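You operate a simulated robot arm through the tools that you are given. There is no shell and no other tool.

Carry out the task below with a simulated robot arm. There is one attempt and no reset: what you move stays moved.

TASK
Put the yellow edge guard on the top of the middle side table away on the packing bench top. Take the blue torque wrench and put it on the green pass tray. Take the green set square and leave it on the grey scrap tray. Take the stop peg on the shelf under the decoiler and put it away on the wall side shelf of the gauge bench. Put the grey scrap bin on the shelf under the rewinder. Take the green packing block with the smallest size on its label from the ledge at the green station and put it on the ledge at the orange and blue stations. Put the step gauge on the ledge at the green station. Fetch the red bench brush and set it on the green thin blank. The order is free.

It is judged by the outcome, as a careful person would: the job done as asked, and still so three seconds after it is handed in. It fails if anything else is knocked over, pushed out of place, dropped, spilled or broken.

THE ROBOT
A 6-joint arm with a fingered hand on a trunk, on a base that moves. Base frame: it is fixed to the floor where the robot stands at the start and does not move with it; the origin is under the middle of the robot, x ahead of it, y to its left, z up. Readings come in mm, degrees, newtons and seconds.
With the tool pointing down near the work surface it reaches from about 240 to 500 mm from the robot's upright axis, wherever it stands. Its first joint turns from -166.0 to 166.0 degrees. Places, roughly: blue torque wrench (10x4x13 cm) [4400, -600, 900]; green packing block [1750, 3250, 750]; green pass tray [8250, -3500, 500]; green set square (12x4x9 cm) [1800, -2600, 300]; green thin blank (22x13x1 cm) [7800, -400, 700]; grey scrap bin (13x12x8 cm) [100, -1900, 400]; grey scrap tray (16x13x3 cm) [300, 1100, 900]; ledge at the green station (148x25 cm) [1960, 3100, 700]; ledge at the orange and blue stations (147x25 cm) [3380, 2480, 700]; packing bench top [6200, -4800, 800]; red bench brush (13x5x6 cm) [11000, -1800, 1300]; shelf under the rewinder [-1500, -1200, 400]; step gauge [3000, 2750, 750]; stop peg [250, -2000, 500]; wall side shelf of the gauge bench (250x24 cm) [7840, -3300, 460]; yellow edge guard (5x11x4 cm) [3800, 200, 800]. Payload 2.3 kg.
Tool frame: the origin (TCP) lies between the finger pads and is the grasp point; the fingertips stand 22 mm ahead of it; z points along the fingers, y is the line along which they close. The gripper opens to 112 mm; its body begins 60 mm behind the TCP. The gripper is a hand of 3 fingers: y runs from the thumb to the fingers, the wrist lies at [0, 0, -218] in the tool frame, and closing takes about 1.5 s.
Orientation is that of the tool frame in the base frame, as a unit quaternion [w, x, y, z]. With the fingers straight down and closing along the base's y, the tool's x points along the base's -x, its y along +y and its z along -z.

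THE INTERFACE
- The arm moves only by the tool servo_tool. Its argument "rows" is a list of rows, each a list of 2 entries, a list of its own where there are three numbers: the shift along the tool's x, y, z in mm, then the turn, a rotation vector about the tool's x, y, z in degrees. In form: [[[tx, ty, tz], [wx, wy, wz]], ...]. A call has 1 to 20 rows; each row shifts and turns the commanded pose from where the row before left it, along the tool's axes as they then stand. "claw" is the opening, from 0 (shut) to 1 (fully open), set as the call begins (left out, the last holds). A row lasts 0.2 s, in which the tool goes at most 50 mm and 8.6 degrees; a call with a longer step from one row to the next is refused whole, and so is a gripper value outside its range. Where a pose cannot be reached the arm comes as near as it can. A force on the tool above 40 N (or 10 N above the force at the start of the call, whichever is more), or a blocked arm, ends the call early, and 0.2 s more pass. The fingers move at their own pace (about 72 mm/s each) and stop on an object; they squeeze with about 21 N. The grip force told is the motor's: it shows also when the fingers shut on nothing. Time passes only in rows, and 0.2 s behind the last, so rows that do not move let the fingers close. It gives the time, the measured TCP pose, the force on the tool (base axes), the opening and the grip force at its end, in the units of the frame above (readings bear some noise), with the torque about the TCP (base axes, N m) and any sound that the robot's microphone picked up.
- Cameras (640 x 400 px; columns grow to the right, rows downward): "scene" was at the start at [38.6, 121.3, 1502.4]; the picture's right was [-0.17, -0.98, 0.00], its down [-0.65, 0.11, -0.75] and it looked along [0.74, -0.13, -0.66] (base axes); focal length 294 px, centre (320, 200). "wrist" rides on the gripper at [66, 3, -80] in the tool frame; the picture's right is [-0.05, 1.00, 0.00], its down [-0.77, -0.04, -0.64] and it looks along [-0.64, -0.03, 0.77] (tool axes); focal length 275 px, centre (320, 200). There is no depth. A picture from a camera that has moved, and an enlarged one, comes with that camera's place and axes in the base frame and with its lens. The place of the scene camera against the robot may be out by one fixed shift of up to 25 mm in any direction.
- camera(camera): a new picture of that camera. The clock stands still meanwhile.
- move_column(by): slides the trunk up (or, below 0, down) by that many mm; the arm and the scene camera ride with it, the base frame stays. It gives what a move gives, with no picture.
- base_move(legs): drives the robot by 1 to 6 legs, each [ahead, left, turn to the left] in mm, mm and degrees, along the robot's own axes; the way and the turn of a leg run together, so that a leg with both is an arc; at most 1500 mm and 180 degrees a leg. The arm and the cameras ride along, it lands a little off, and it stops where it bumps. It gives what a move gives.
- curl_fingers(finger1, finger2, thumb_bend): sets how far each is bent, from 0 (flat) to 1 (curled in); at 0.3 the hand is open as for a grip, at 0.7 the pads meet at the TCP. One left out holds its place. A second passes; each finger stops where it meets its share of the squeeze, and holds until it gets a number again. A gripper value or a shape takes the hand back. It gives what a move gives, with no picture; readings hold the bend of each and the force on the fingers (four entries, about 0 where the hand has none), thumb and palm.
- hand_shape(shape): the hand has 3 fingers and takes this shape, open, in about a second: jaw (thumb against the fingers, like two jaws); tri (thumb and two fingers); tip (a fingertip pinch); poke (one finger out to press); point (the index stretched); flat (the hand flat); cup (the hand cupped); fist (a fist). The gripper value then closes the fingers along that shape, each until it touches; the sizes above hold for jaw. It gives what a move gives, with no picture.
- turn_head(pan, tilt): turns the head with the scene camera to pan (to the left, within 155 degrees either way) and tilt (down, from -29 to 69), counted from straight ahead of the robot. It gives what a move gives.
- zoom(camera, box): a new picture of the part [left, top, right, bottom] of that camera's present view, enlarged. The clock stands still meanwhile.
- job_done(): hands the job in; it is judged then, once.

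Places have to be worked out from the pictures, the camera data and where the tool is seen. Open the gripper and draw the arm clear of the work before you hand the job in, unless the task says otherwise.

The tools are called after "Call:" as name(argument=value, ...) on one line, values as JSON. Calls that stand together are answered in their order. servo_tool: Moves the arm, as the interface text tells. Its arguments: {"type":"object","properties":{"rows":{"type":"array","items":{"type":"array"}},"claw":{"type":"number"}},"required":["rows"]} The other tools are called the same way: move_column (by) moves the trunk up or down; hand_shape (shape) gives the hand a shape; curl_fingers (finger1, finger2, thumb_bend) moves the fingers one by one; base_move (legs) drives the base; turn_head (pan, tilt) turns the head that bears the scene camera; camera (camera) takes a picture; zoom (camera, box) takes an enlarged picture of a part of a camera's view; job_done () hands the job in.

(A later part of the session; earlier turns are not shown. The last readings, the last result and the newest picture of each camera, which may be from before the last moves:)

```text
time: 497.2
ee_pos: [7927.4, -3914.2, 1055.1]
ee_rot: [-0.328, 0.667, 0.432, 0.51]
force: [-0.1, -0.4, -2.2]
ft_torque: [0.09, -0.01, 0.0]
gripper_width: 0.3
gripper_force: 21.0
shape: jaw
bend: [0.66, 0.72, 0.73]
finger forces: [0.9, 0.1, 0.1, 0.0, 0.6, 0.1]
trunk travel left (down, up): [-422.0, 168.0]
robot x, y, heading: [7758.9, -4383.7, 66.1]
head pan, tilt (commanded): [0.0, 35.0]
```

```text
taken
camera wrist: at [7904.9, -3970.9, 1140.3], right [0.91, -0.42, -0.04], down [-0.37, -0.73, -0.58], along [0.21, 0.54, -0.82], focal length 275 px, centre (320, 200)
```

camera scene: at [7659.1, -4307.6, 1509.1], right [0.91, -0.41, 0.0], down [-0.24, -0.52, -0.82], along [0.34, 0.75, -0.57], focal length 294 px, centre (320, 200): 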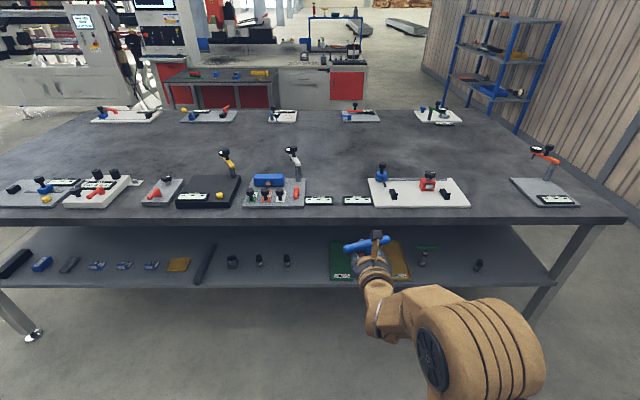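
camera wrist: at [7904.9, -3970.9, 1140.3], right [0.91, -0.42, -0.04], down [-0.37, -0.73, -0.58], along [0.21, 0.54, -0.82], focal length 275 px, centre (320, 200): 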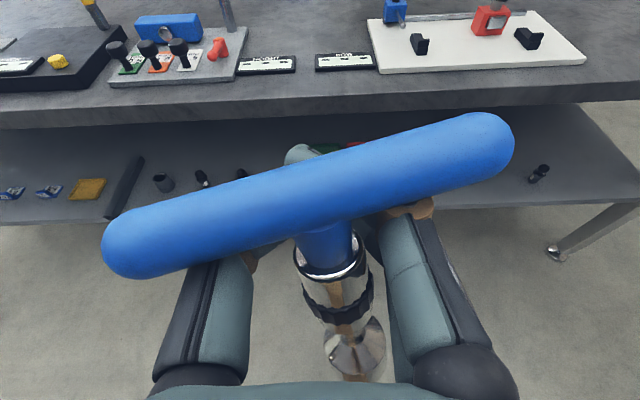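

I'm before the PASS tray; the placed peg still stands. I straighten heading, lower the trunk 400 mm and the arm 75 mm in free space, ready to go in under the bench top.

Call:
base_move(legs=[[0, 0, 1.5]])

Call:
move_column(by=-400)

Call:
servo_tool(rows=[[[-12, 0, 3.2], [0, 0, 0]], [[-12, 0, 3.2], [0, 0, 0]], [[-12, 0, 3.2], [0, 0, 0]], [[-12, 0, 3.2], [0, 0, 0]], [[-12, 0, 3.2], [0, 0, 0]], [[-12, 0, 3.2], [0, 0, 0]], [[0, 0, 0], [0, 0, 0]]])

Call:
camera(camera="scene")

Call:
camera(camera="wrist")

```text
time: 498.0
ee_pos: [7913.6, -3909.2, 1055.8]
ee_rot: [-0.335, 0.662, 0.44, 0.507]
force: [0.3, 0.0, -1.4]
ft_torque: [0.02, 0.02, -0.01]
gripper_width: 0.0
gripper_force: 21.1
shape: jaw
bend: [0.66, 0.72, 0.73]
finger forces: [1.1, 0.0, 0.0, 0.1, 0.6, 0.1]
trunk travel left (down, up): [-422.0, 168.0]
robot x, y, heading: [7758.0, -4387.7, 67.0]
head pan, tilt (commanded): [0.0, 35.0]
```

```text
time: 501.8
ee_pos: [7915.5, -3911.1, 655.0]
ee_rot: [-0.334, 0.663, 0.44, 0.506]
force: [0.0, 0.8, -2.4]
ft_torque: [0.04, 0.02, 0.01]
gripper_width: 0.0
gripper_force: 20.8
shape: jaw
bend: [0.66, 0.72, 0.73]
finger forces: [0.9, 0.0, 0.0, 0.0, 0.6, 0.0]
trunk travel left (down, up): [-22.0, 568.0]
robot x, y, heading: [7760.6, -4387.5, 67.3]
head pan, tilt (commanded): [0.0, 35.0]
```

```text
time: 503.4
ee_pos: [7915.9, -3911.4, 581.0]
ee_rot: [-0.335, 0.662, 0.44, 0.506]
force: [-0.5, -0.8, -0.8]
ft_torque: [0.01, -0.01, 0.01]
gripper_width: 0.0
gripper_force: 21.2
shape: jaw
bend: [0.66, 0.72, 0.73]
finger forces: [1.0, 0.0, 0.0, 0.0, 0.6, 0.0]
trunk travel left (down, up): [-22.0, 568.0]
robot x, y, heading: [7761.5, -4387.6, 67.1]
head pan, tilt (commanded): [0.0, 35.0]
```

```text
taken
camera scene: at [7657.1, -4310.8, 1109.1], right [0.92, -0.39, 0.0], down [-0.22, -0.53, -0.82], along [0.32, 0.76, -0.57], focal length 294 px, centre (320, 200)
```

scene: 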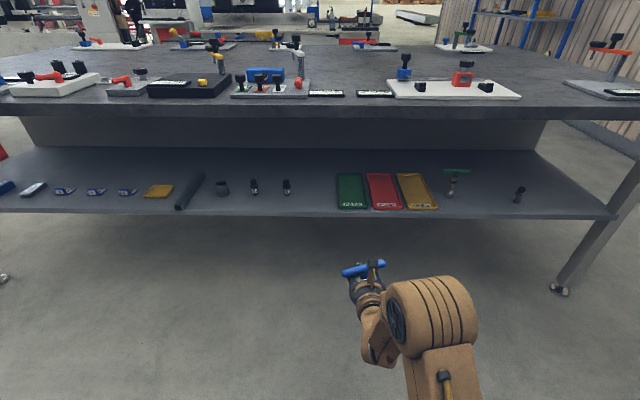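

```text
taken
camera wrist: at [7894.8, -3968.3, 666.1], right [0.92, -0.4, -0.04], down [-0.35, -0.74, -0.58], along [0.2, 0.54, -0.82], focal length 275 px, centre (320, 200)
```

wrist: 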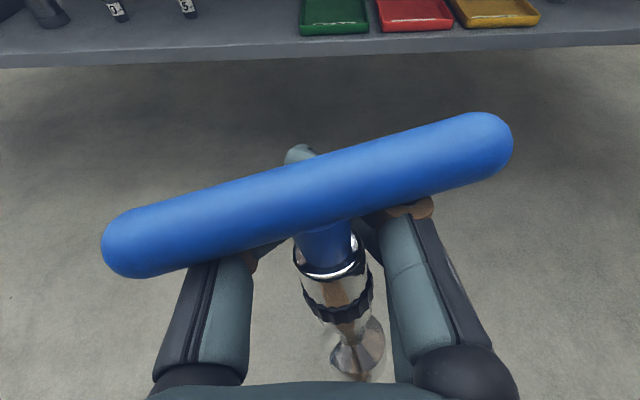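

The PASS tray's front edge is at about (8091,−3554), 106 mm wide. The hanging wrench's foot is ~41 mm behind and 18 mm right of the grip point. I drive 400 mm in and check.

Call:
base_move(legs=[[400, 0, 0]])

Call:
camera(camera="wrist")

Call:
zoom(camera="scene", box=[260, 160, 460, 300])

```text
time: 505.9
ee_pos: [8061.8, -3544.7, 581.5]
ee_rot: [-0.338, 0.659, 0.444, 0.504]
force: [0.4, 0.3, -3.2]
ft_torque: [0.02, 0.0, -0.01]
gripper_width: 0.3
gripper_force: 20.7
shape: jaw
bend: [0.66, 0.72, 0.73]
finger forces: [1.0, 0.0, 0.1, 0.1, 0.6, 0.1]
trunk travel left (down, up): [-22.0, 568.0]
robot x, y, heading: [7909.8, -4018.4, 67.5]
head pan, tilt (commanded): [0.0, 35.0]
```

```text
taken
camera wrist: at [8041.6, -3602.2, 666.3], right [0.92, -0.39, -0.04], down [-0.34, -0.74, -0.58], along [0.19, 0.54, -0.82], focal length 275 px, centre (320, 200)
```

wrist: 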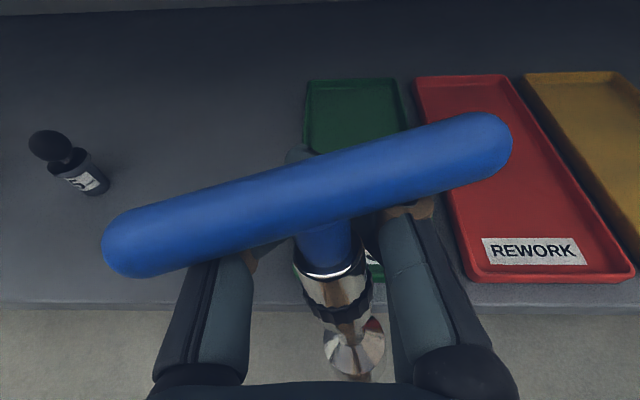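

```text
2.86 times, centred on (360, 230) of scene
camera zoom: at [7807.3, -3947.3, 1109.1], right [0.93, -0.38, 0.0], down [-0.22, -0.53, -0.82], along [0.31, 0.76, -0.57], focal length 839 px, centre (206, 114)
```

zoom: 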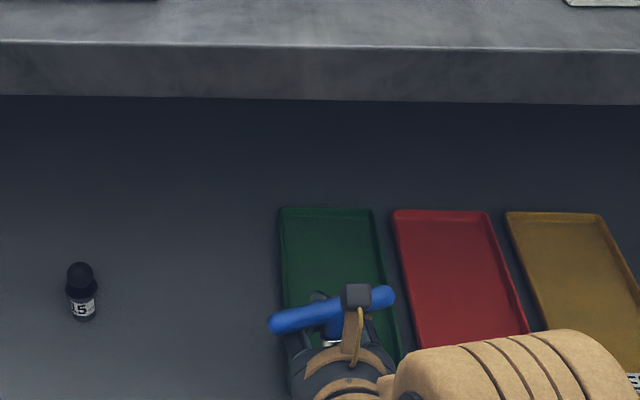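

The wrench foot must come ~128 mm further in and ~16 mm right to stand on the PASS tray. I drive 70 mm and extend the arm the rest.

Call:
base_move(legs=[[70, 0, 0]])

Call:
servo_tool(rows=[[[3.75, 4, 14], [0, 0, 0]], [[3.75, 4, 14], [0, 0, 0]], [[3.75, 4, 14], [0, 0, 0]], [[3.75, 4, 14], [0, 0, 0]], [[0, 0, 0], [0, 0, 0]]])

Call:
camera(camera="wrist")

Call:
zoom(camera="scene", box=[260, 160, 460, 300])

```text
time: 506.9
ee_pos: [8088.9, -3479.3, 581.1]
ee_rot: [-0.336, 0.66, 0.443, 0.505]
force: [0.7, -0.8, -1.7]
ft_torque: [0.1, -0.03, 0.02]
gripper_width: 0.0
gripper_force: 21.1
shape: jaw
bend: [0.66, 0.72, 0.73]
finger forces: [0.9, 0.0, 0.1, 0.0, 0.6, 0.0]
trunk travel left (down, up): [-22.0, 568.0]
robot x, y, heading: [7939.6, -3953.5, 67.8]
head pan, tilt (commanded): [0.0, 35.0]
```

```text
time: 508.1
ee_pos: [8127.0, -3429.9, 581.7]
ee_rot: [-0.336, 0.66, 0.442, 0.505]
force: [-0.3, 0.4, -1.9]
ft_torque: [0.05, -0.02, -0.01]
gripper_width: 0.0
gripper_force: 21.2
shape: jaw
bend: [0.66, 0.72, 0.73]
finger forces: [1.0, 0.1, 0.1, 0.0, 0.6, 0.0]
trunk travel left (down, up): [-22.0, 568.0]
robot x, y, heading: [7937.7, -3959.5, 67.4]
head pan, tilt (commanded): [0.0, 35.0]
```

```text
taken
camera wrist: at [8106.6, -3489.0, 666.6], right [0.92, -0.39, -0.04], down [-0.34, -0.74, -0.58], along [0.19, 0.54, -0.82], focal length 275 px, centre (320, 200)
```

wrist: 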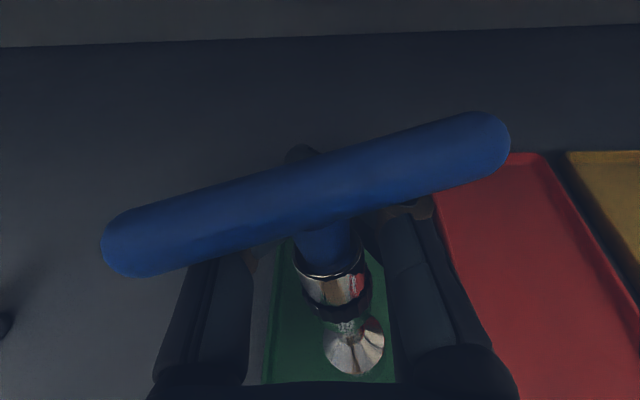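

```text
2.86 times, centred on (360, 230) of scene
camera zoom: at [7834.4, -3881.3, 1109.1], right [0.93, -0.38, 0.0], down [-0.22, -0.53, -0.82], along [0.31, 0.76, -0.57], focal length 839 px, centre (206, 114)
```

zoom: 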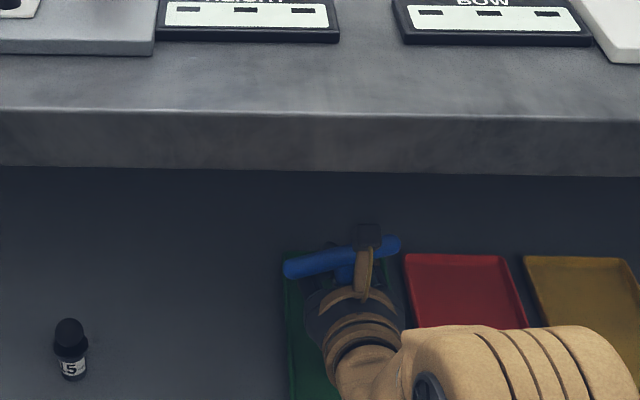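

The foot is over the tray's middle (a≈8839, tray centre ≈8841). I lower slowly, 20 mm first.

Call:
servo_tool(rows=[[[-4, 0, 1.05], [0, 0, 0]], [[-4, 0, 1.05], [0, 0, 0]], [[-4, 0, 1.05], [0, 0, 0]], [[-4, 0, 1.05], [0, 0, 0]], [[-4, 0, 1.05], [0, 0, 0]], [[0, 0, 0], [0, 0, 0]]])

Call:
camera(camera="wrist")

```text
time: 509.5
ee_pos: [8126.6, -3431.0, 560.8]
ee_rot: [-0.337, 0.66, 0.444, 0.504]
force: [-0.3, -1.1, -2.0]
ft_torque: [0.03, -0.02, -0.01]
gripper_width: 0.1
gripper_force: 20.9
shape: jaw
bend: [0.66, 0.72, 0.73]
finger forces: [0.9, 0.1, 0.0, 0.1, 0.6, 0.0]
trunk travel left (down, up): [-22.0, 568.0]
robot x, y, heading: [7940.1, -3956.4, 67.9]
head pan, tilt (commanded): [0.0, 35.0]
```

```text
taken
camera wrist: at [8106.3, -3489.4, 645.5], right [0.92, -0.39, -0.04], down [-0.34, -0.74, -0.58], along [0.19, 0.54, -0.82], focal length 275 px, centre (320, 200)
```

wrist: 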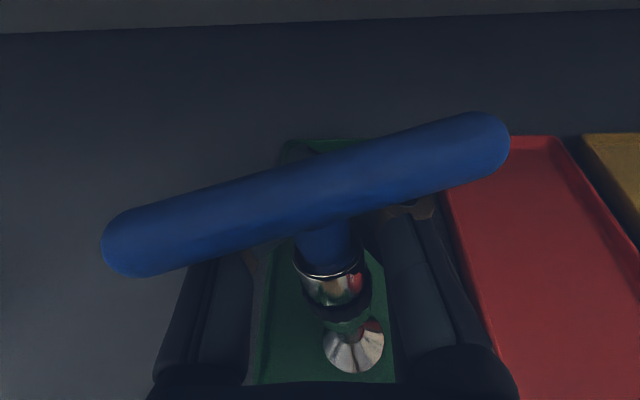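

The foot is laterally centred on the tray. I lower on in 2-mm steps.

Call:
servo_tool(rows=[[[-2, 0, 0.5], [0, 0, 0]], [[-2, 0, 0.5], [0, 0, 0]], [[-2, 0, 0.5], [0, 0, 0]], [[0, 0, 0], [0, 0, 0]]])

Call:
camera(camera="wrist")

Call:
servo_tool(rows=[[[-2, 0, 0.5], [0, 0, 0]], [[-2, 0, 0.5], [0, 0, 0]], [[-2, 0, 0.5], [0, 0, 0]], [[0, 0, 0], [0, 0, 0]]])

Call:
camera(camera="wrist")

```text
time: 510.5
ee_pos: [8126.3, -3433.2, 555.5]
ee_rot: [-0.337, 0.66, 0.445, 0.503]
force: [0.1, -1.2, -1.7]
ft_torque: [0.01, -0.01, -0.02]
gripper_width: 0.1
gripper_force: 20.9
shape: jaw
bend: [0.66, 0.72, 0.73]
finger forces: [0.9, 0.0, 0.0, 0.0, 0.6, 0.0]
trunk travel left (down, up): [-22.0, 568.0]
robot x, y, heading: [7940.7, -3953.1, 67.8]
head pan, tilt (commanded): [0.0, 35.0]
```

```text
taken
camera wrist: at [8105.9, -3489.5, 639.0], right [0.92, -0.39, -0.04], down [-0.34, -0.74, -0.58], along [0.19, 0.54, -0.82], focal length 275 px, centre (320, 200)
```

wrist: 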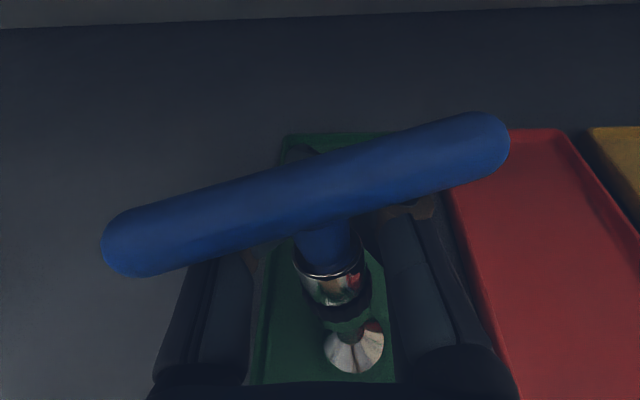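

```text
time: 511.5
ee_pos: [8125.9, -3432.1, 548.4]
ee_rot: [-0.337, 0.66, 0.443, 0.505]
force: [0.1, 0.4, -0.8]
ft_torque: [0.0, -0.01, -0.02]
gripper_width: 0.1
gripper_force: 20.6
shape: jaw
bend: [0.66, 0.72, 0.73]
finger forces: [0.0, 0.0, 0.0, 0.0, 0.1, 0.1]
trunk travel left (down, up): [-22.0, 568.0]
robot x, y, heading: [7939.4, -3953.8, 67.5]
head pan, tilt (commanded): [0.0, 35.0]
```

```text
taken
camera wrist: at [8106.2, -3489.7, 633.0], right [0.92, -0.39, -0.04], down [-0.34, -0.74, -0.58], along [0.19, 0.54, -0.82], focal length 275 px, centre (320, 200)
```

wrist: 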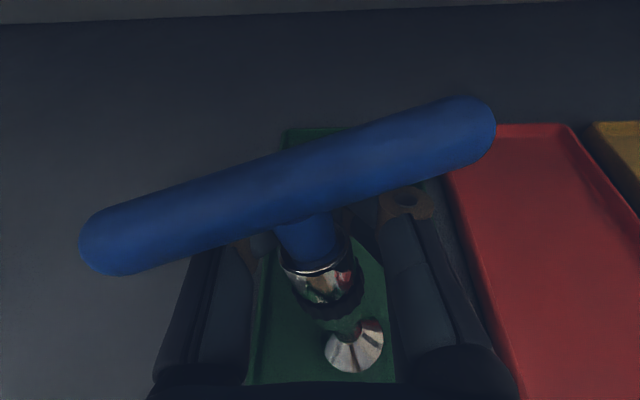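

The foot is on the tray and the wrench now leans forward-left against thumb and fingertips. I draw the hand back and right in small steps to stand it upright while the foot stays put.

Call:
servo_tool(rows=[[[-1.3, 4, -4.8], [0, 0, 0]], [[-1.3, 4, -4.8], [0, 0, 0]], [[-1.3, 4, -4.8], [0, 0, 0]], [[0, 0, 0], [0, 0, 0]]])

Call:
camera(camera="wrist")

```text
time: 512.5
ee_pos: [8131.6, -3450.5, 547.6]
ee_rot: [-0.338, 0.66, 0.444, 0.504]
force: [-0.3, -0.2, -0.5]
ft_torque: [0.02, 0.01, 0.0]
gripper_width: 0.2
gripper_force: 21.2
shape: jaw
bend: [0.66, 0.72, 0.73]
finger forces: [0.7, 0.0, 0.0, 0.0, 0.0, 0.0]
trunk travel left (down, up): [-22.0, 568.0]
robot x, y, heading: [7938.6, -3951.3, 67.6]
head pan, tilt (commanded): [0.0, 35.0]
```

```text
taken
camera wrist: at [8112.2, -3507.6, 633.2], right [0.92, -0.39, -0.04], down [-0.34, -0.74, -0.58], along [0.19, 0.54, -0.82], focal length 275 px, centre (320, 200)
```

wrist: 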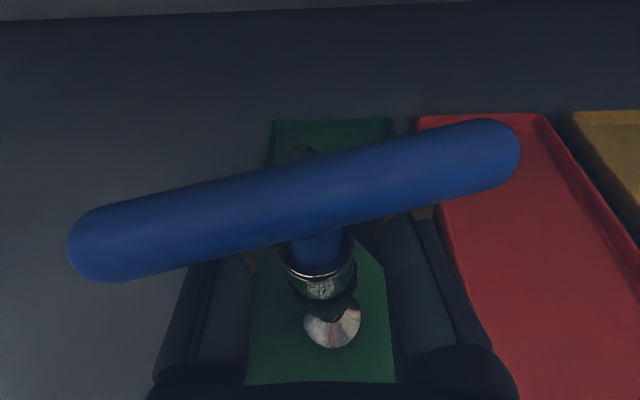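

It's straightening (lean about 9° now). I continue 10 mm back and 9 mm right.

Call:
servo_tool(rows=[[[-1.3, 4, -4.8], [0, 0, 0]], [[-1.2, 4.5, -4.4], [0, 0, 0]], [[0, 0, 0], [0, 0, 0]]])

Call:
camera(camera="wrist")

Call:
zoom(camera="scene", box=[260, 160, 460, 300])

```text
time: 513.3
ee_pos: [8136.6, -3462.5, 548.2]
ee_rot: [-0.336, 0.661, 0.442, 0.505]
force: [-0.7, -1.2, -0.2]
ft_torque: [0.0, 0.01, 0.04]
gripper_width: 0.0
gripper_force: 21.0
shape: jaw
bend: [0.66, 0.72, 0.73]
finger forces: [0.9, 0.0, 0.0, 0.0, 0.1, 0.0]
trunk travel left (down, up): [-22.0, 568.0]
robot x, y, heading: [7938.3, -3960.4, 67.6]
head pan, tilt (commanded): [0.0, 35.0]
```

```text
taken
camera wrist: at [8116.7, -3519.3, 633.1], right [0.92, -0.39, -0.04], down [-0.34, -0.74, -0.58], along [0.19, 0.54, -0.82], focal length 275 px, centre (320, 200)
```

wrist: 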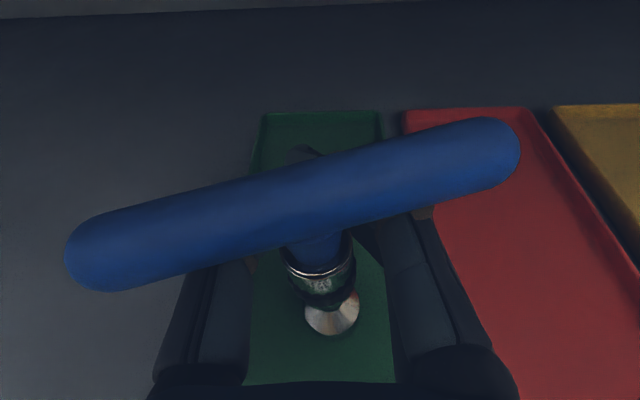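

```text
2.86 times, centred on (360, 230) of scene
camera zoom: at [7834.4, -3881.4, 1109.1], right [0.93, -0.38, 0.0], down [-0.22, -0.53, -0.82], along [0.31, 0.76, -0.57], focal length 839 px, centre (206, 114)
```

zoom: 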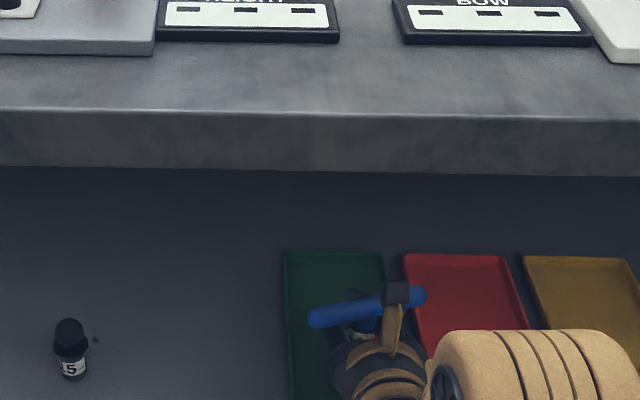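

The foot has begun to slide slightly, so the wrench is standing on its base. I open the fingers a little and check that it stays up.

Call:
servo_tool(rows=[[[0, 0, 0], [0, 0, 0]], [[0, 0, 0], [0, 0, 0]], [[0, 0, 0], [0, 0, 0]]], claw=0.3)

Call:
camera(camera="wrist")

```text
time: 514.1
ee_pos: [8136.7, -3461.4, 547.6]
ee_rot: [-0.337, 0.66, 0.443, 0.505]
force: [1.0, 0.9, -1.1]
ft_torque: [0.02, 0.03, 0.01]
gripper_width: 33.1
gripper_force: 0.0
shape: jaw
bend: [0.73, 0.74, 0.7]
finger forces: [1.1, 0.1, 0.1, 0.0, 0.0, 0.0]
trunk travel left (down, up): [-22.0, 568.0]
robot x, y, heading: [7938.7, -3956.4, 67.9]
head pan, tilt (commanded): [0.0, 35.0]
```

```text
taken
camera wrist: at [8116.7, -3519.3, 632.9], right [0.92, -0.39, -0.04], down [-0.34, -0.74, -0.58], along [0.19, 0.54, -0.82], focal length 275 px, centre (320, 200)
```

wrist: 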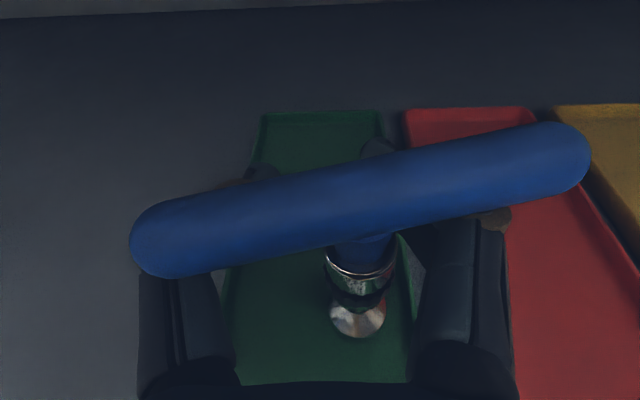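

The wrench stands but the bar still rubs on the upper finger. I lower the hand 8 mm to free it, then open further.

Call:
servo_tool(rows=[[[-4, 0, 1], [0, 0, 0]], [[-4, 0, 1], [0, 0, 0]], [[0, 0, 0], [0, 0, 0]]])

Call:
camera(camera="wrist")

```text
time: 514.9
ee_pos: [8136.3, -3463.2, 539.8]
ee_rot: [-0.337, 0.66, 0.442, 0.506]
force: [-0.3, 0.6, -0.1]
ft_torque: [0.02, 0.02, 0.01]
gripper_width: 33.3
gripper_force: 0.0
shape: jaw
bend: [0.73, 0.74, 0.7]
finger forces: [0.0, 0.1, 0.1, 0.1, 0.0, 0.0]
trunk travel left (down, up): [-22.0, 568.0]
robot x, y, heading: [7936.8, -3957.0, 67.5]
head pan, tilt (commanded): [0.0, 35.0]
```

```text
taken
camera wrist: at [8116.1, -3519.9, 624.5], right [0.92, -0.39, -0.04], down [-0.34, -0.74, -0.58], along [0.19, 0.54, -0.82], focal length 275 px, centre (320, 200)
```

wrist: 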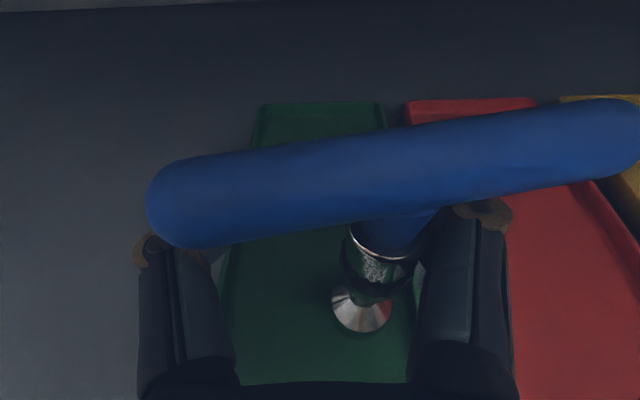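

The wrench stands free on the PASS tray (no finger forces). I open the hand wide and check before withdrawing.

Call:
servo_tool(rows=[[[0, 0, 0], [0, 0, 0]], [[0, 0, 0], [0, 0, 0]], [[0, 0, 0], [0, 0, 0]], [[0, 0, 0], [0, 0, 0]]], claw=0.8)

Call:
camera(camera="wrist")

```text
time: 515.9
ee_pos: [8136.6, -3463.7, 540.0]
ee_rot: [-0.336, 0.66, 0.443, 0.505]
force: [0.2, -1.0, -0.1]
ft_torque: [-0.01, 0.01, -0.01]
gripper_width: 89.4
gripper_force: 0.1
shape: jaw
bend: [0.59, 0.59, 0.55]
finger forces: [0.1, 0.0, 0.0, 0.1, 0.0, 0.1]
trunk travel left (down, up): [-22.0, 568.0]
robot x, y, heading: [7937.0, -3959.0, 67.5]
head pan, tilt (commanded): [0.0, 35.0]
```

```text
taken
camera wrist: at [8116.1, -3519.9, 624.5], right [0.92, -0.39, -0.04], down [-0.34, -0.74, -0.58], along [0.19, 0.54, -0.82], focal length 275 px, centre (320, 200)
```

wrist: 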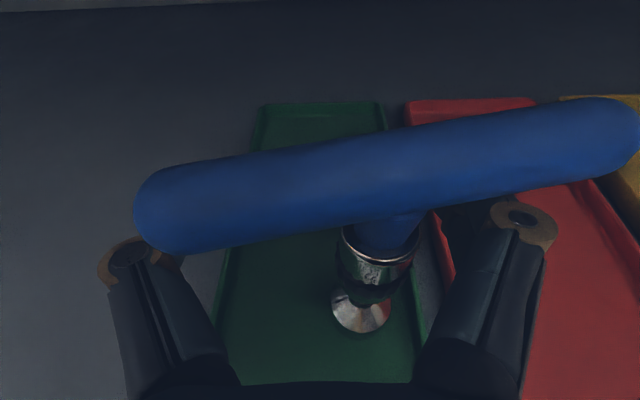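

It stands on its own. I centre the open hand on the stem, open fully and reverse straight out 300 mm.

Call:
servo_tool(rows=[[[0, 0, 0], [0, 0, 0]], [[0, 6, 0], [0, 0, 0]], [[0, 6, 0], [0, 0, 0]], [[0, 0, 0], [0, 0, 0]]], claw=1)

Call:
camera(camera="wrist")

Call:
base_move(legs=[[-330, 0, 0]])

Call:
camera(camera="wrist")

Call:
zoom(camera="scene", box=[240, 120, 480, 270])

```text
time: 516.9
ee_pos: [8147.9, -3466.9, 539.6]
ee_rot: [-0.337, 0.66, 0.443, 0.505]
force: [0.1, 0.5, -0.4]
ft_torque: [0.01, -0.02, 0.01]
gripper_width: 111.9
gripper_force: 0.0
shape: jaw
bend: [0.3, 0.3, 0.3]
finger forces: [0.0, 0.1, 0.0, 0.0, 0.1, 0.1]
trunk travel left (down, up): [-22.0, 568.0]
robot x, y, heading: [7937.2, -3959.2, 67.6]
head pan, tilt (commanded): [0.0, 35.0]
```

```text
taken
camera wrist: at [8126.9, -3524.9, 623.9], right [0.92, -0.39, -0.04], down [-0.34, -0.74, -0.58], along [0.19, 0.54, -0.82], focal length 275 px, centre (320, 200)
```

wrist: 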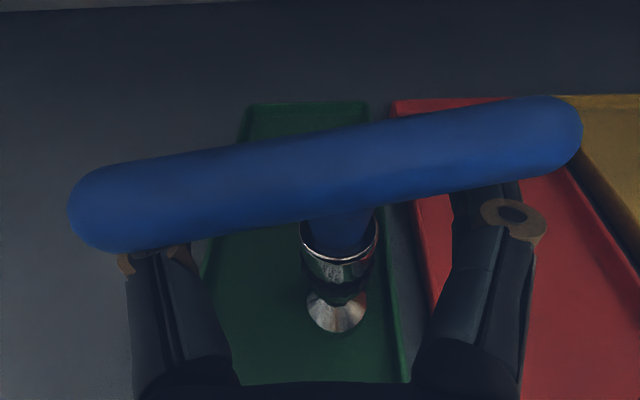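

```text
time: 519.1
ee_pos: [8024.6, -3771.4, 539.6]
ee_rot: [-0.335, 0.662, 0.44, 0.506]
force: [-0.3, -0.4, -0.1]
ft_torque: [0.01, 0.04, -0.01]
gripper_width: 111.7
gripper_force: 0.1
shape: jaw
bend: [0.3, 0.3, 0.3]
finger forces: [0.0, 0.1, 0.2, 0.0, 0.0, 0.0]
trunk travel left (down, up): [-22.0, 568.0]
robot x, y, heading: [7804.4, -4258.1, 67.5]
head pan, tilt (commanded): [0.0, 35.0]
```

```text
taken
camera wrist: at [8004.0, -3828.5, 624.0], right [0.92, -0.4, -0.04], down [-0.35, -0.74, -0.58], along [0.2, 0.54, -0.82], focal length 275 px, centre (320, 200)
```

wrist: 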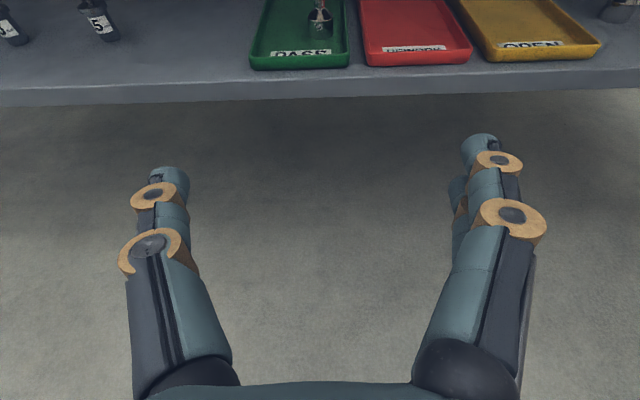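

```text
2.67 times, centred on (360, 195) of scene
camera zoom: at [7709.6, -4183.4, 1109.1], right [0.92, -0.38, 0.0], down [-0.22, -0.53, -0.82], along [0.32, 0.76, -0.57], focal length 783 px, centre (213, 213)
```

zoom: 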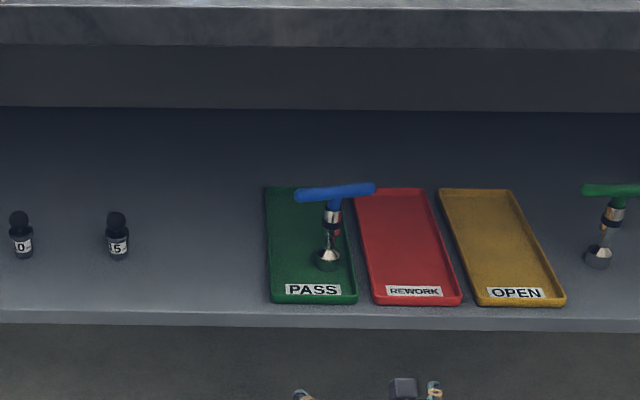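

The wrench stands on the PASS tray, nothing disturbed. Next the yellow edge guard; since the packing bench is nearby, I raise the trunk and look at it first to plan where to put the guard.

Call:
move_column(by=400)

Call:
turn_head(pan=131, tilt=20)

Call:
camera(camera="scene")

Call:
zoom(camera="scene", box=[160, 100, 480, 300])

```text
time: 522.9
ee_pos: [8023.9, -3770.7, 938.4]
ee_rot: [-0.336, 0.661, 0.442, 0.505]
force: [0.1, -0.3, -0.1]
ft_torque: [0.02, 0.0, 0.0]
gripper_width: 112.0
gripper_force: 0.1
shape: jaw
bend: [0.3, 0.3, 0.3]
finger forces: [0.1, 0.1, 0.0, 0.0, 0.0, 0.1]
trunk travel left (down, up): [-422.0, 168.0]
robot x, y, heading: [7812.5, -4258.1, 67.6]
head pan, tilt (commanded): [0.0, 35.0]
```

```text
time: 525.0
ee_pos: [8023.9, -3771.3, 938.4]
ee_rot: [-0.335, 0.661, 0.441, 0.505]
force: [0.2, -1.4, -0.7]
ft_torque: [0.04, 0.01, 0.02]
gripper_width: 112.0
gripper_force: 0.1
shape: jaw
bend: [0.3, 0.3, 0.3]
finger forces: [0.0, 0.0, 0.0, 0.0, 0.1, 0.0]
trunk travel left (down, up): [-422.0, 168.0]
robot x, y, heading: [7810.9, -4256.3, 67.4]
head pan, tilt (commanded): [131.0, 20.0]
```

```text
taken
camera scene: at [7587.3, -4294.0, 1533.0], right [-0.31, 0.95, 0.0], down [0.32, 0.11, -0.94], along [-0.89, -0.3, -0.34], focal length 294 px, centre (320, 200)
```

scene: 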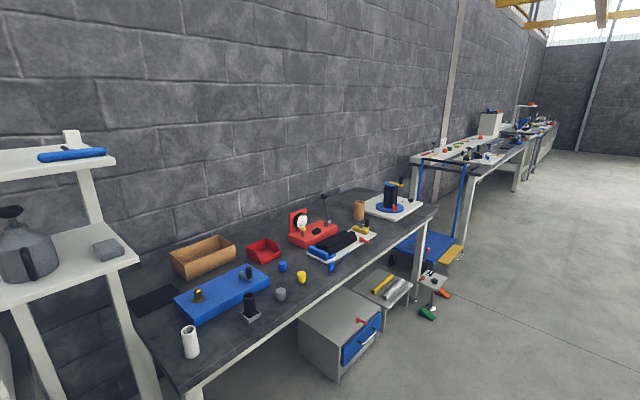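

```text
2.00 times, centred on (320, 200) of scene
camera zoom: at [7587.3, -4294.0, 1533.0], right [-0.31, 0.95, 0.0], down [0.32, 0.11, -0.94], along [-0.89, -0.3, -0.34], focal length 587 px, centre (320, 200)
```

zoom: 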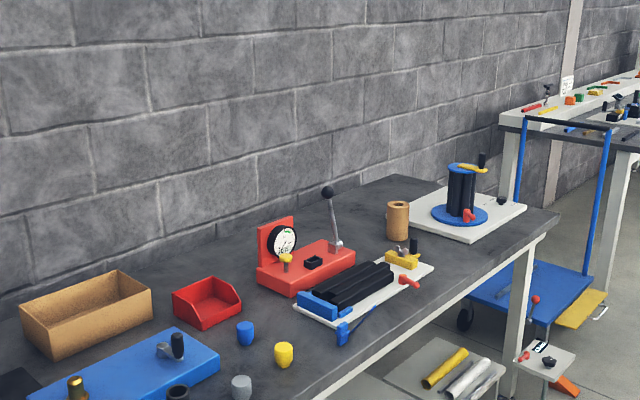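

That is the packing bench (box, tape and wrap tools on it). Now I fetch the edge guard: strafe back along the corridor, cross to the main aisle and go to the middle side table.

Call:
turn_head(pan=60, tilt=20)

Call:
base_move(legs=[[0, 1100, 0], [0, 1090, 0], [1050, 0, 0], [1050, 0, 0], [1000, 0, 0]])

Call:
camera(camera="scene")

```text
time: 526.5
ee_pos: [8025.5, -3770.9, 940.1]
ee_rot: [-0.336, 0.661, 0.442, 0.506]
force: [0.4, -0.1, 0.2]
ft_torque: [0.03, 0.0, 0.0]
gripper_width: 111.8
gripper_force: 0.0
shape: jaw
bend: [0.3, 0.3, 0.3]
finger forces: [0.0, 0.0, 0.0, 0.0, 0.1, 0.0]
trunk travel left (down, up): [-422.0, 168.0]
robot x, y, heading: [7812.3, -4256.7, 67.3]
head pan, tilt (commanded): [60.0, 20.0]
```

```text
time: 552.3
ee_pos: [7150.3, -26.3, 938.5]
ee_rot: [-0.341, 0.656, 0.449, 0.502]
force: [0.5, -0.1, -0.1]
ft_torque: [0.01, 0.0, -0.02]
gripper_width: 112.0
gripper_force: 0.0
shape: jaw
bend: [0.3, 0.3, 0.3]
finger forces: [0.0, 0.1, 0.0, 0.1, 0.1, 0.1]
trunk travel left (down, up): [-422.0, 168.0]
robot x, y, heading: [6954.7, -521.7, 68.6]
head pan, tilt (commanded): [60.0, 20.0]
```

```text
taken
camera scene: at [6755.7, -455.9, 1533.0], right [0.78, 0.63, 0.0], down [0.21, -0.27, -0.94], along [-0.59, 0.73, -0.34], focal length 294 px, centre (320, 200)
```

scene: 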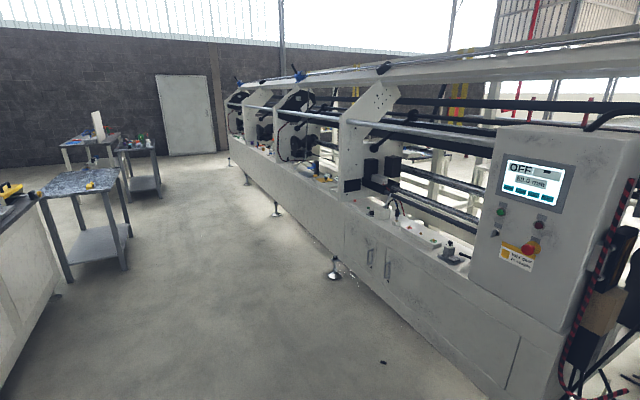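

I'm in the main aisle; the side table with the yellow guard is down at left. I turn 180° to face the table's side of the aisle and strafe along to it.

Call:
base_move(legs=[[0, 0, 179], [0, -1100, 0], [0, -1100, 0], [0, -1020, 0]])

Call:
turn_head(pan=0, tilt=30)

Call:
camera(camera="scene")

Call:
camera(camera="wrist")

```text
time: 575.6
ee_pos: [3712.4, 210.7, 939.5]
ee_rot: [-0.504, -0.444, 0.659, -0.337]
force: [-0.5, -0.9, 0.5]
ft_torque: [-0.03, 0.05, 0.01]
gripper_width: 112.0
gripper_force: 0.0
shape: jaw
bend: [0.3, 0.3, 0.3]
finger forces: [0.1, 0.0, 0.0, 0.0, 0.1, 0.0]
trunk travel left (down, up): [-422.0, 168.0]
robot x, y, heading: [3917.1, 698.4, -112.1]
head pan, tilt (commanded): [60.0, 20.0]
```

```text
time: 576.9
ee_pos: [3713.6, 210.6, 939.1]
ee_rot: [-0.504, -0.445, 0.659, -0.338]
force: [-0.9, -0.4, -0.7]
ft_torque: [0.01, -0.01, 0.02]
gripper_width: 112.0
gripper_force: 0.1
shape: jaw
bend: [0.3, 0.3, 0.3]
finger forces: [0.0, 0.1, 0.1, 0.0, 0.1, 0.0]
trunk travel left (down, up): [-422.0, 168.0]
robot x, y, heading: [3925.0, 694.6, -112.2]
head pan, tilt (commanded): [0.0, 30.0]
```

```text
taken
camera scene: at [4055.7, 614.0, 1516.9], right [-0.93, 0.38, 0.0], down [0.19, 0.46, -0.87], along [-0.33, -0.8, -0.5], focal length 294 px, centre (320, 200)
```

scene: 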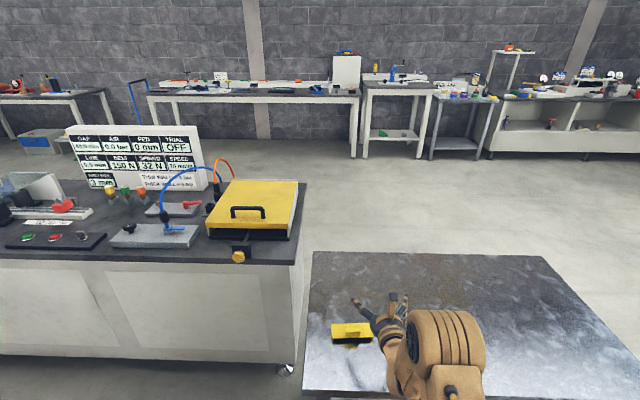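

```text
taken
camera wrist: at [3732.8, 267.1, 1024.0], right [-0.92, 0.39, -0.04], down [0.34, 0.74, -0.58], along [-0.19, -0.54, -0.82], focal length 275 px, centre (320, 200)
```

wrist: 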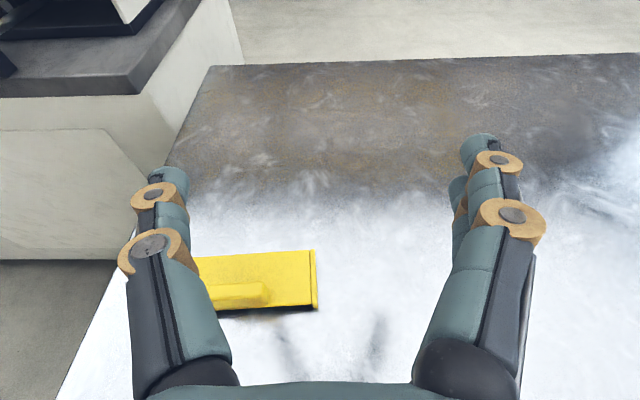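

I'm beside the table with the hand above it at z=939; the yellow guard is slightly left of the hand. I zoom in on it from both cameras.

Call:
zoom(camera="scene", box=[290, 290, 410, 365])

Call:
zoom(camera="wrist", box=[120, 200, 360, 350])

```text
5.33 times, centred on (350, 328) of scene
camera zoom: at [4055.7, 614.0, 1516.9], right [-0.93, 0.38, 0.0], down [0.19, 0.46, -0.87], along [-0.33, -0.8, -0.5], focal length 1566 px, centre (160, -480)
```

zoom: 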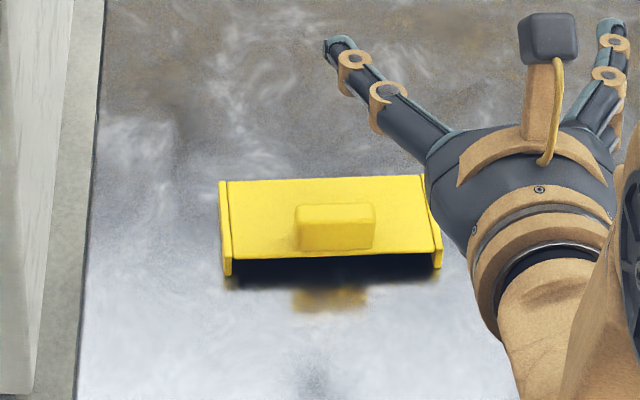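

```text
2.67 times, centred on (240, 275) of wrist
camera zoom: at [3732.8, 267.1, 1024.0], right [-0.92, 0.39, -0.04], down [0.34, 0.74, -0.58], along [-0.19, -0.54, -0.82], focal length 734 px, centre (533, 0)
```

zoom: 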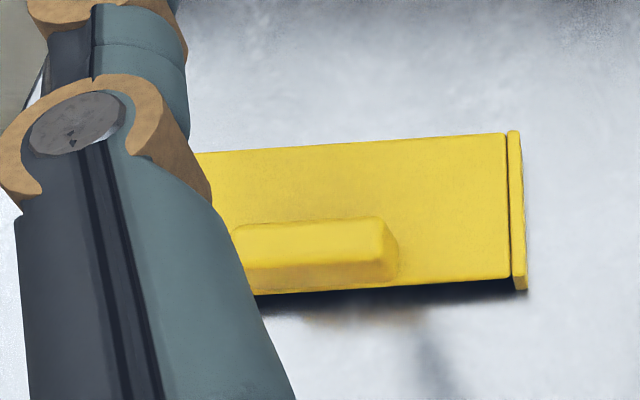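

The guard is a low bridge with a lug on top — best gripped from above with a vertical hand. So I need the wrist's other posture. I back off 350 mm into the aisle and try the change slowly (2° steps), since the earlier failures may have been from moving too fast near the singular point.

Call:
base_move(legs=[[-350, 0, 0]])

Call:
servo_tool(rows=[[[0, 0, -10], [0, -2.5, 0]], [[0, 0, -10], [0, -2.5, 0]], [[0, 0, -10], [0, -2.5, 0]], [[0, 0, -10], [0, -2.5, 0]], [[0, 0, 0], [0, -2.5, 0]], [[0, 0, 0], [0, -2.5, 0]], [[0, 0, 0], [0, -2.5, 0]], [[0, 0, 0], [0, -2.5, 0]], [[0, 0, 0], [0, -2.5, 0]], [[0, 0, 0], [0, -2.5, 0]], [[0, 0, 0], [0, -2.5, 0]], [[0, 0, 0], [0, -2.5, 0]], [[0, 0, 0], [0, 0, 0]]])

```text
time: 579.1
ee_pos: [3842.5, 532.4, 940.0]
ee_rot: [-0.506, -0.443, 0.659, -0.338]
force: [-0.1, 0.9, 0.2]
ft_torque: [-0.01, -0.02, -0.01]
gripper_width: 111.9
gripper_force: 0.0
shape: jaw
bend: [0.3, 0.3, 0.3]
finger forces: [0.1, 0.0, 0.0, 0.0, 0.0, 0.0]
trunk travel left (down, up): [-422.0, 168.0]
robot x, y, heading: [4053.0, 1018.8, -112.2]
head pan, tilt (commanded): [0.0, 30.0]
```

```text
time: 581.9
ee_pos: [3856.4, 568.3, 951.4]
ee_rot: [-0.317, -0.515, 0.768, -0.211]
force: [0.0, -0.3, 0.2]
ft_torque: [-0.03, 0.03, 0.01]
gripper_width: 111.6
gripper_force: 0.0
shape: jaw
bend: [0.3, 0.3, 0.3]
finger forces: [0.0, 0.0, 0.0, 0.1, 0.1, 0.1]
trunk travel left (down, up): [-422.0, 168.0]
robot x, y, heading: [4054.7, 1021.8, -112.3]
head pan, tilt (commanded): [0.0, 30.0]
```

No limits hit so far (pitch 45°). I continue slowly to vertical while drawing the hand back a little.

Call:
servo_tool(rows=[[[-4, 0, -3.5], [0, -2.5, 0]], [[-4, 0, -3.3], [0, -2.5, 0]], [[-4.2, 0, -3], [0, -2.5, 0]], [[-4.3, 0, -2.8], [0, -2.5, 0]], [[-4.4, 0, -2.6], [0, -2.5, 0]], [[-4.5, 0, -2.3], [0, -2.5, 0]], [[-4.6, 0, -2], [0, -2.5, 0]], [[-4.7, 0, -1.8], [0, -2.5, 0]], [[-4.7, 0, -1.6], [0, -2.5, 0]], [[-4.8, 0, -1.4], [0, -2.5, 0]], [[-4.8, 0, -1.2], [0, -2.5, 0]], [[-4.9, 0, -1], [0, -2.5, 0]], [[-4.9, 0, -0.8], [0, -2.5, 0]], [[-5, 0, -0.6], [0, -2.5, 0]], [[-5, 0, -0.4], [0, -2.5, 0]], [[-5, 0, 0], [0, -2.5, 0]], [[-5, 0, 0], [0, -2.5, 0]], [[-5, 0, 0], [0, -2.2, 0]], [[0, 0, 0], [0, 0, 0]]])

Call:
camera(camera="scene")

```text
time: 585.9
ee_pos: [3886.7, 643.8, 940.8]
ee_rot: [-0.026, -0.553, 0.833, -0.008]
force: [0.3, 0.1, 0.7]
ft_torque: [-0.02, 0.01, 0.01]
gripper_width: 111.9
gripper_force: 0.1
shape: jaw
bend: [0.3, 0.3, 0.3]
finger forces: [0.0, 0.0, 0.0, 0.1, 0.0, 0.1]
out of reach, approached as far as the arm can: row 2, 3
trunk travel left (down, up): [-422.0, 168.0]
robot x, y, heading: [4052.6, 1022.5, -112.0]
head pan, tilt (commanded): [0.0, 30.0]
```

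```text
taken
camera scene: at [4186.2, 933.7, 1516.9], right [-0.92, 0.38, 0.0], down [0.19, 0.46, -0.87], along [-0.33, -0.8, -0.5], focal length 294 px, centre (320, 200)
```

scene: 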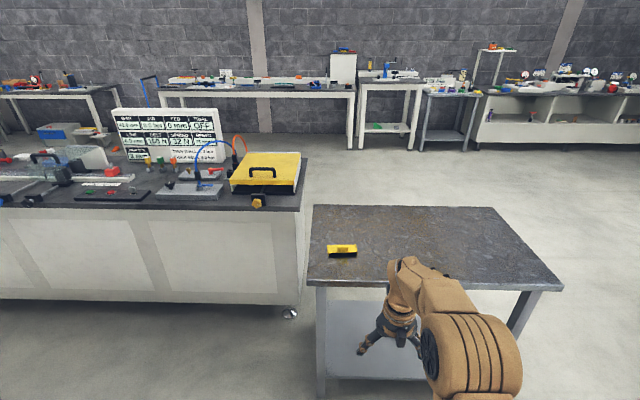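

The slow change worked — the hand now points straight down. The guard is at about (3770,175), 165 mm inside the table edge. I extend the arm 45 mm and drive 380 mm ahead/65 mm left, then look.

Call:
servo_tool(rows=[[[15, 0, 0], [0, -1.5, 0]], [[15, 0, 0], [0, -1.5, 0]], [[15, 0, 0], [0, 0, 0]], [[0, 0, 0], [0, 0, 0]]])

Call:
base_move(legs=[[380, 65, 0]])

Call:
camera(camera="wrist")

Call:
camera(camera="scene")

```text
time: 586.9
ee_pos: [3868.0, 603.1, 941.5]
ee_rot: [-0.003, -0.553, 0.833, 0.007]
force: [-1.2, 0.4, -0.5]
ft_torque: [0.01, 0.01, 0.04]
gripper_width: 111.6
gripper_force: 0.0
shape: jaw
bend: [0.3, 0.3, 0.3]
finger forces: [0.0, 0.0, 0.0, 0.0, 0.1, 0.1]
trunk travel left (down, up): [-422.0, 168.0]
robot x, y, heading: [4048.8, 1016.6, -112.2]
head pan, tilt (commanded): [0.0, 30.0]
```

```text
time: 589.4
ee_pos: [3782.0, 224.8, 941.1]
ee_rot: [-0.003, -0.551, 0.834, 0.007]
force: [-0.5, 0.3, -0.5]
ft_torque: [0.02, 0.03, -0.01]
gripper_width: 111.9
gripper_force: 0.0
shape: jaw
bend: [0.3, 0.3, 0.3]
finger forces: [0.1, 0.0, 0.1, 0.0, 0.0, 0.0]
trunk travel left (down, up): [-422.0, 168.0]
robot x, y, heading: [3965.2, 640.4, -112.5]
head pan, tilt (commanded): [0.0, 30.0]
```

```text
taken
camera wrist: at [3754.7, 163.4, 1021.3], right [-0.9, 0.43, 0.01], down [0.34, 0.69, 0.64], along [0.27, 0.58, -0.77], focal length 275 px, centre (320, 200)
```

wrist: 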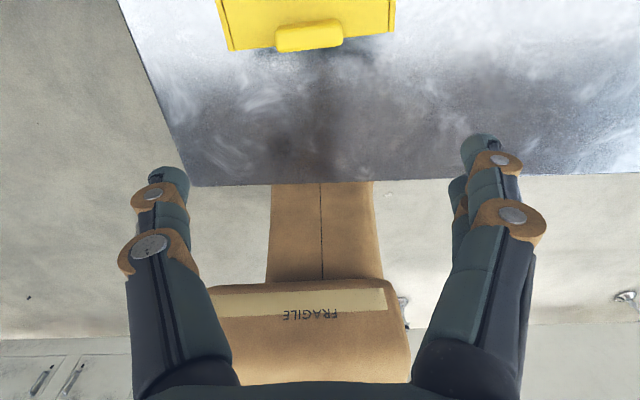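

```text
taken
camera scene: at [4101.5, 554.1, 1516.9], right [-0.92, 0.38, 0.0], down [0.19, 0.46, -0.87], along [-0.33, -0.8, -0.5], focal length 294 px, centre (320, 200)
```

scene: 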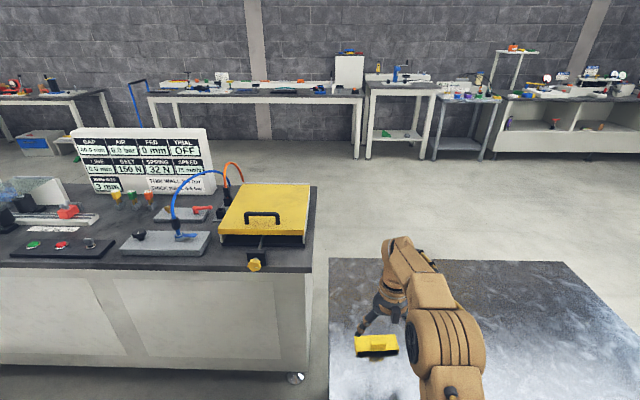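

Now the wrist camera looks back at me, showing the guard's lug ~39 mm ahead of the hand. I drive 32 mm, preset the opening to ~65 mm, lower 60 mm and look again.

Call:
base_move(legs=[[34, 5, 0]])

Call:
servo_tool(rows=[[[0, 0, 0], [0, 0, 0]], [[0, 0, 0], [0, 0, 0]], [[0, 0, 0], [0, 0, 0]]], claw=0.6)

Call:
move_column(by=-50)

Call:
camera(camera="wrist")

Call:
zoom(camera="scene", box=[310, 260, 470, 360])

```text
time: 590.2
ee_pos: [3774.6, 190.2, 941.3]
ee_rot: [-0.002, -0.552, 0.834, 0.006]
force: [0.4, -1.8, -0.5]
ft_torque: [-0.03, -0.02, -0.01]
gripper_width: 112.0
gripper_force: 0.1
shape: jaw
bend: [0.3, 0.3, 0.3]
finger forces: [0.0, 0.1, 0.0, 0.0, 0.0, 0.0]
trunk travel left (down, up): [-422.0, 168.0]
robot x, y, heading: [3961.7, 609.5, -112.4]
head pan, tilt (commanded): [0.0, 30.0]
```

```text
time: 591.0
ee_pos: [3775.0, 190.0, 941.9]
ee_rot: [-0.003, -0.553, 0.833, 0.006]
force: [-0.8, -0.4, 0.0]
ft_torque: [-0.01, -0.01, -0.01]
gripper_width: 67.5
gripper_force: 0.0
shape: jaw
bend: [0.71, 0.71, 0.71]
finger forces: [0.0, 0.0, 0.0, 0.0, 0.0, 0.0]
trunk travel left (down, up): [-422.0, 168.0]
robot x, y, heading: [3957.7, 606.6, -112.3]
head pan, tilt (commanded): [0.0, 30.0]
```

```text
time: 592.0
ee_pos: [3774.2, 191.2, 891.3]
ee_rot: [-0.001, -0.553, 0.833, 0.006]
force: [-0.7, 0.4, 0.0]
ft_torque: [0.0, 0.03, 0.0]
gripper_width: 67.6
gripper_force: 0.0
shape: jaw
bend: [0.71, 0.71, 0.71]
finger forces: [0.1, 0.0, 0.1, 0.0, 0.0, 0.1]
trunk travel left (down, up): [-372.0, 218.0]
robot x, y, heading: [3960.8, 604.5, -112.6]
head pan, tilt (commanded): [0.0, 30.0]
```

```text
taken
camera wrist: at [3746.2, 130.1, 971.5], right [-0.9, 0.43, 0.01], down [0.34, 0.69, 0.64], along [0.27, 0.58, -0.77], focal length 275 px, centre (320, 200)
```

wrist: 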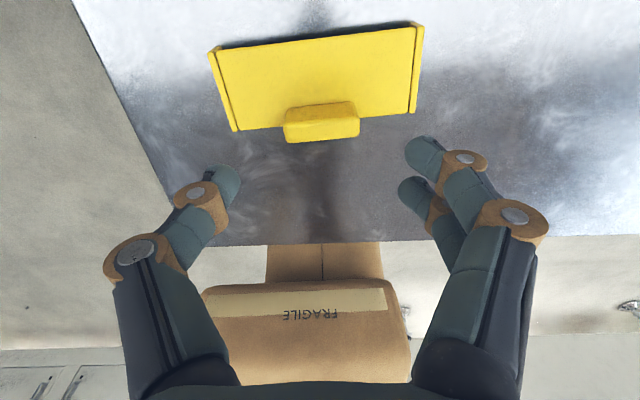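

```text
4.00 times, centred on (390, 310) of scene
camera zoom: at [4093.0, 521.1, 1466.9], right [-0.92, 0.38, 0.0], down [0.19, 0.46, -0.87], along [-0.33, -0.8, -0.5], focal length 1174 px, centre (40, -240)
```

zoom: 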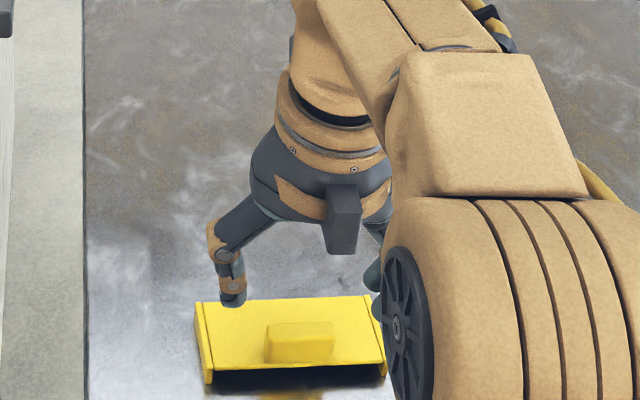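

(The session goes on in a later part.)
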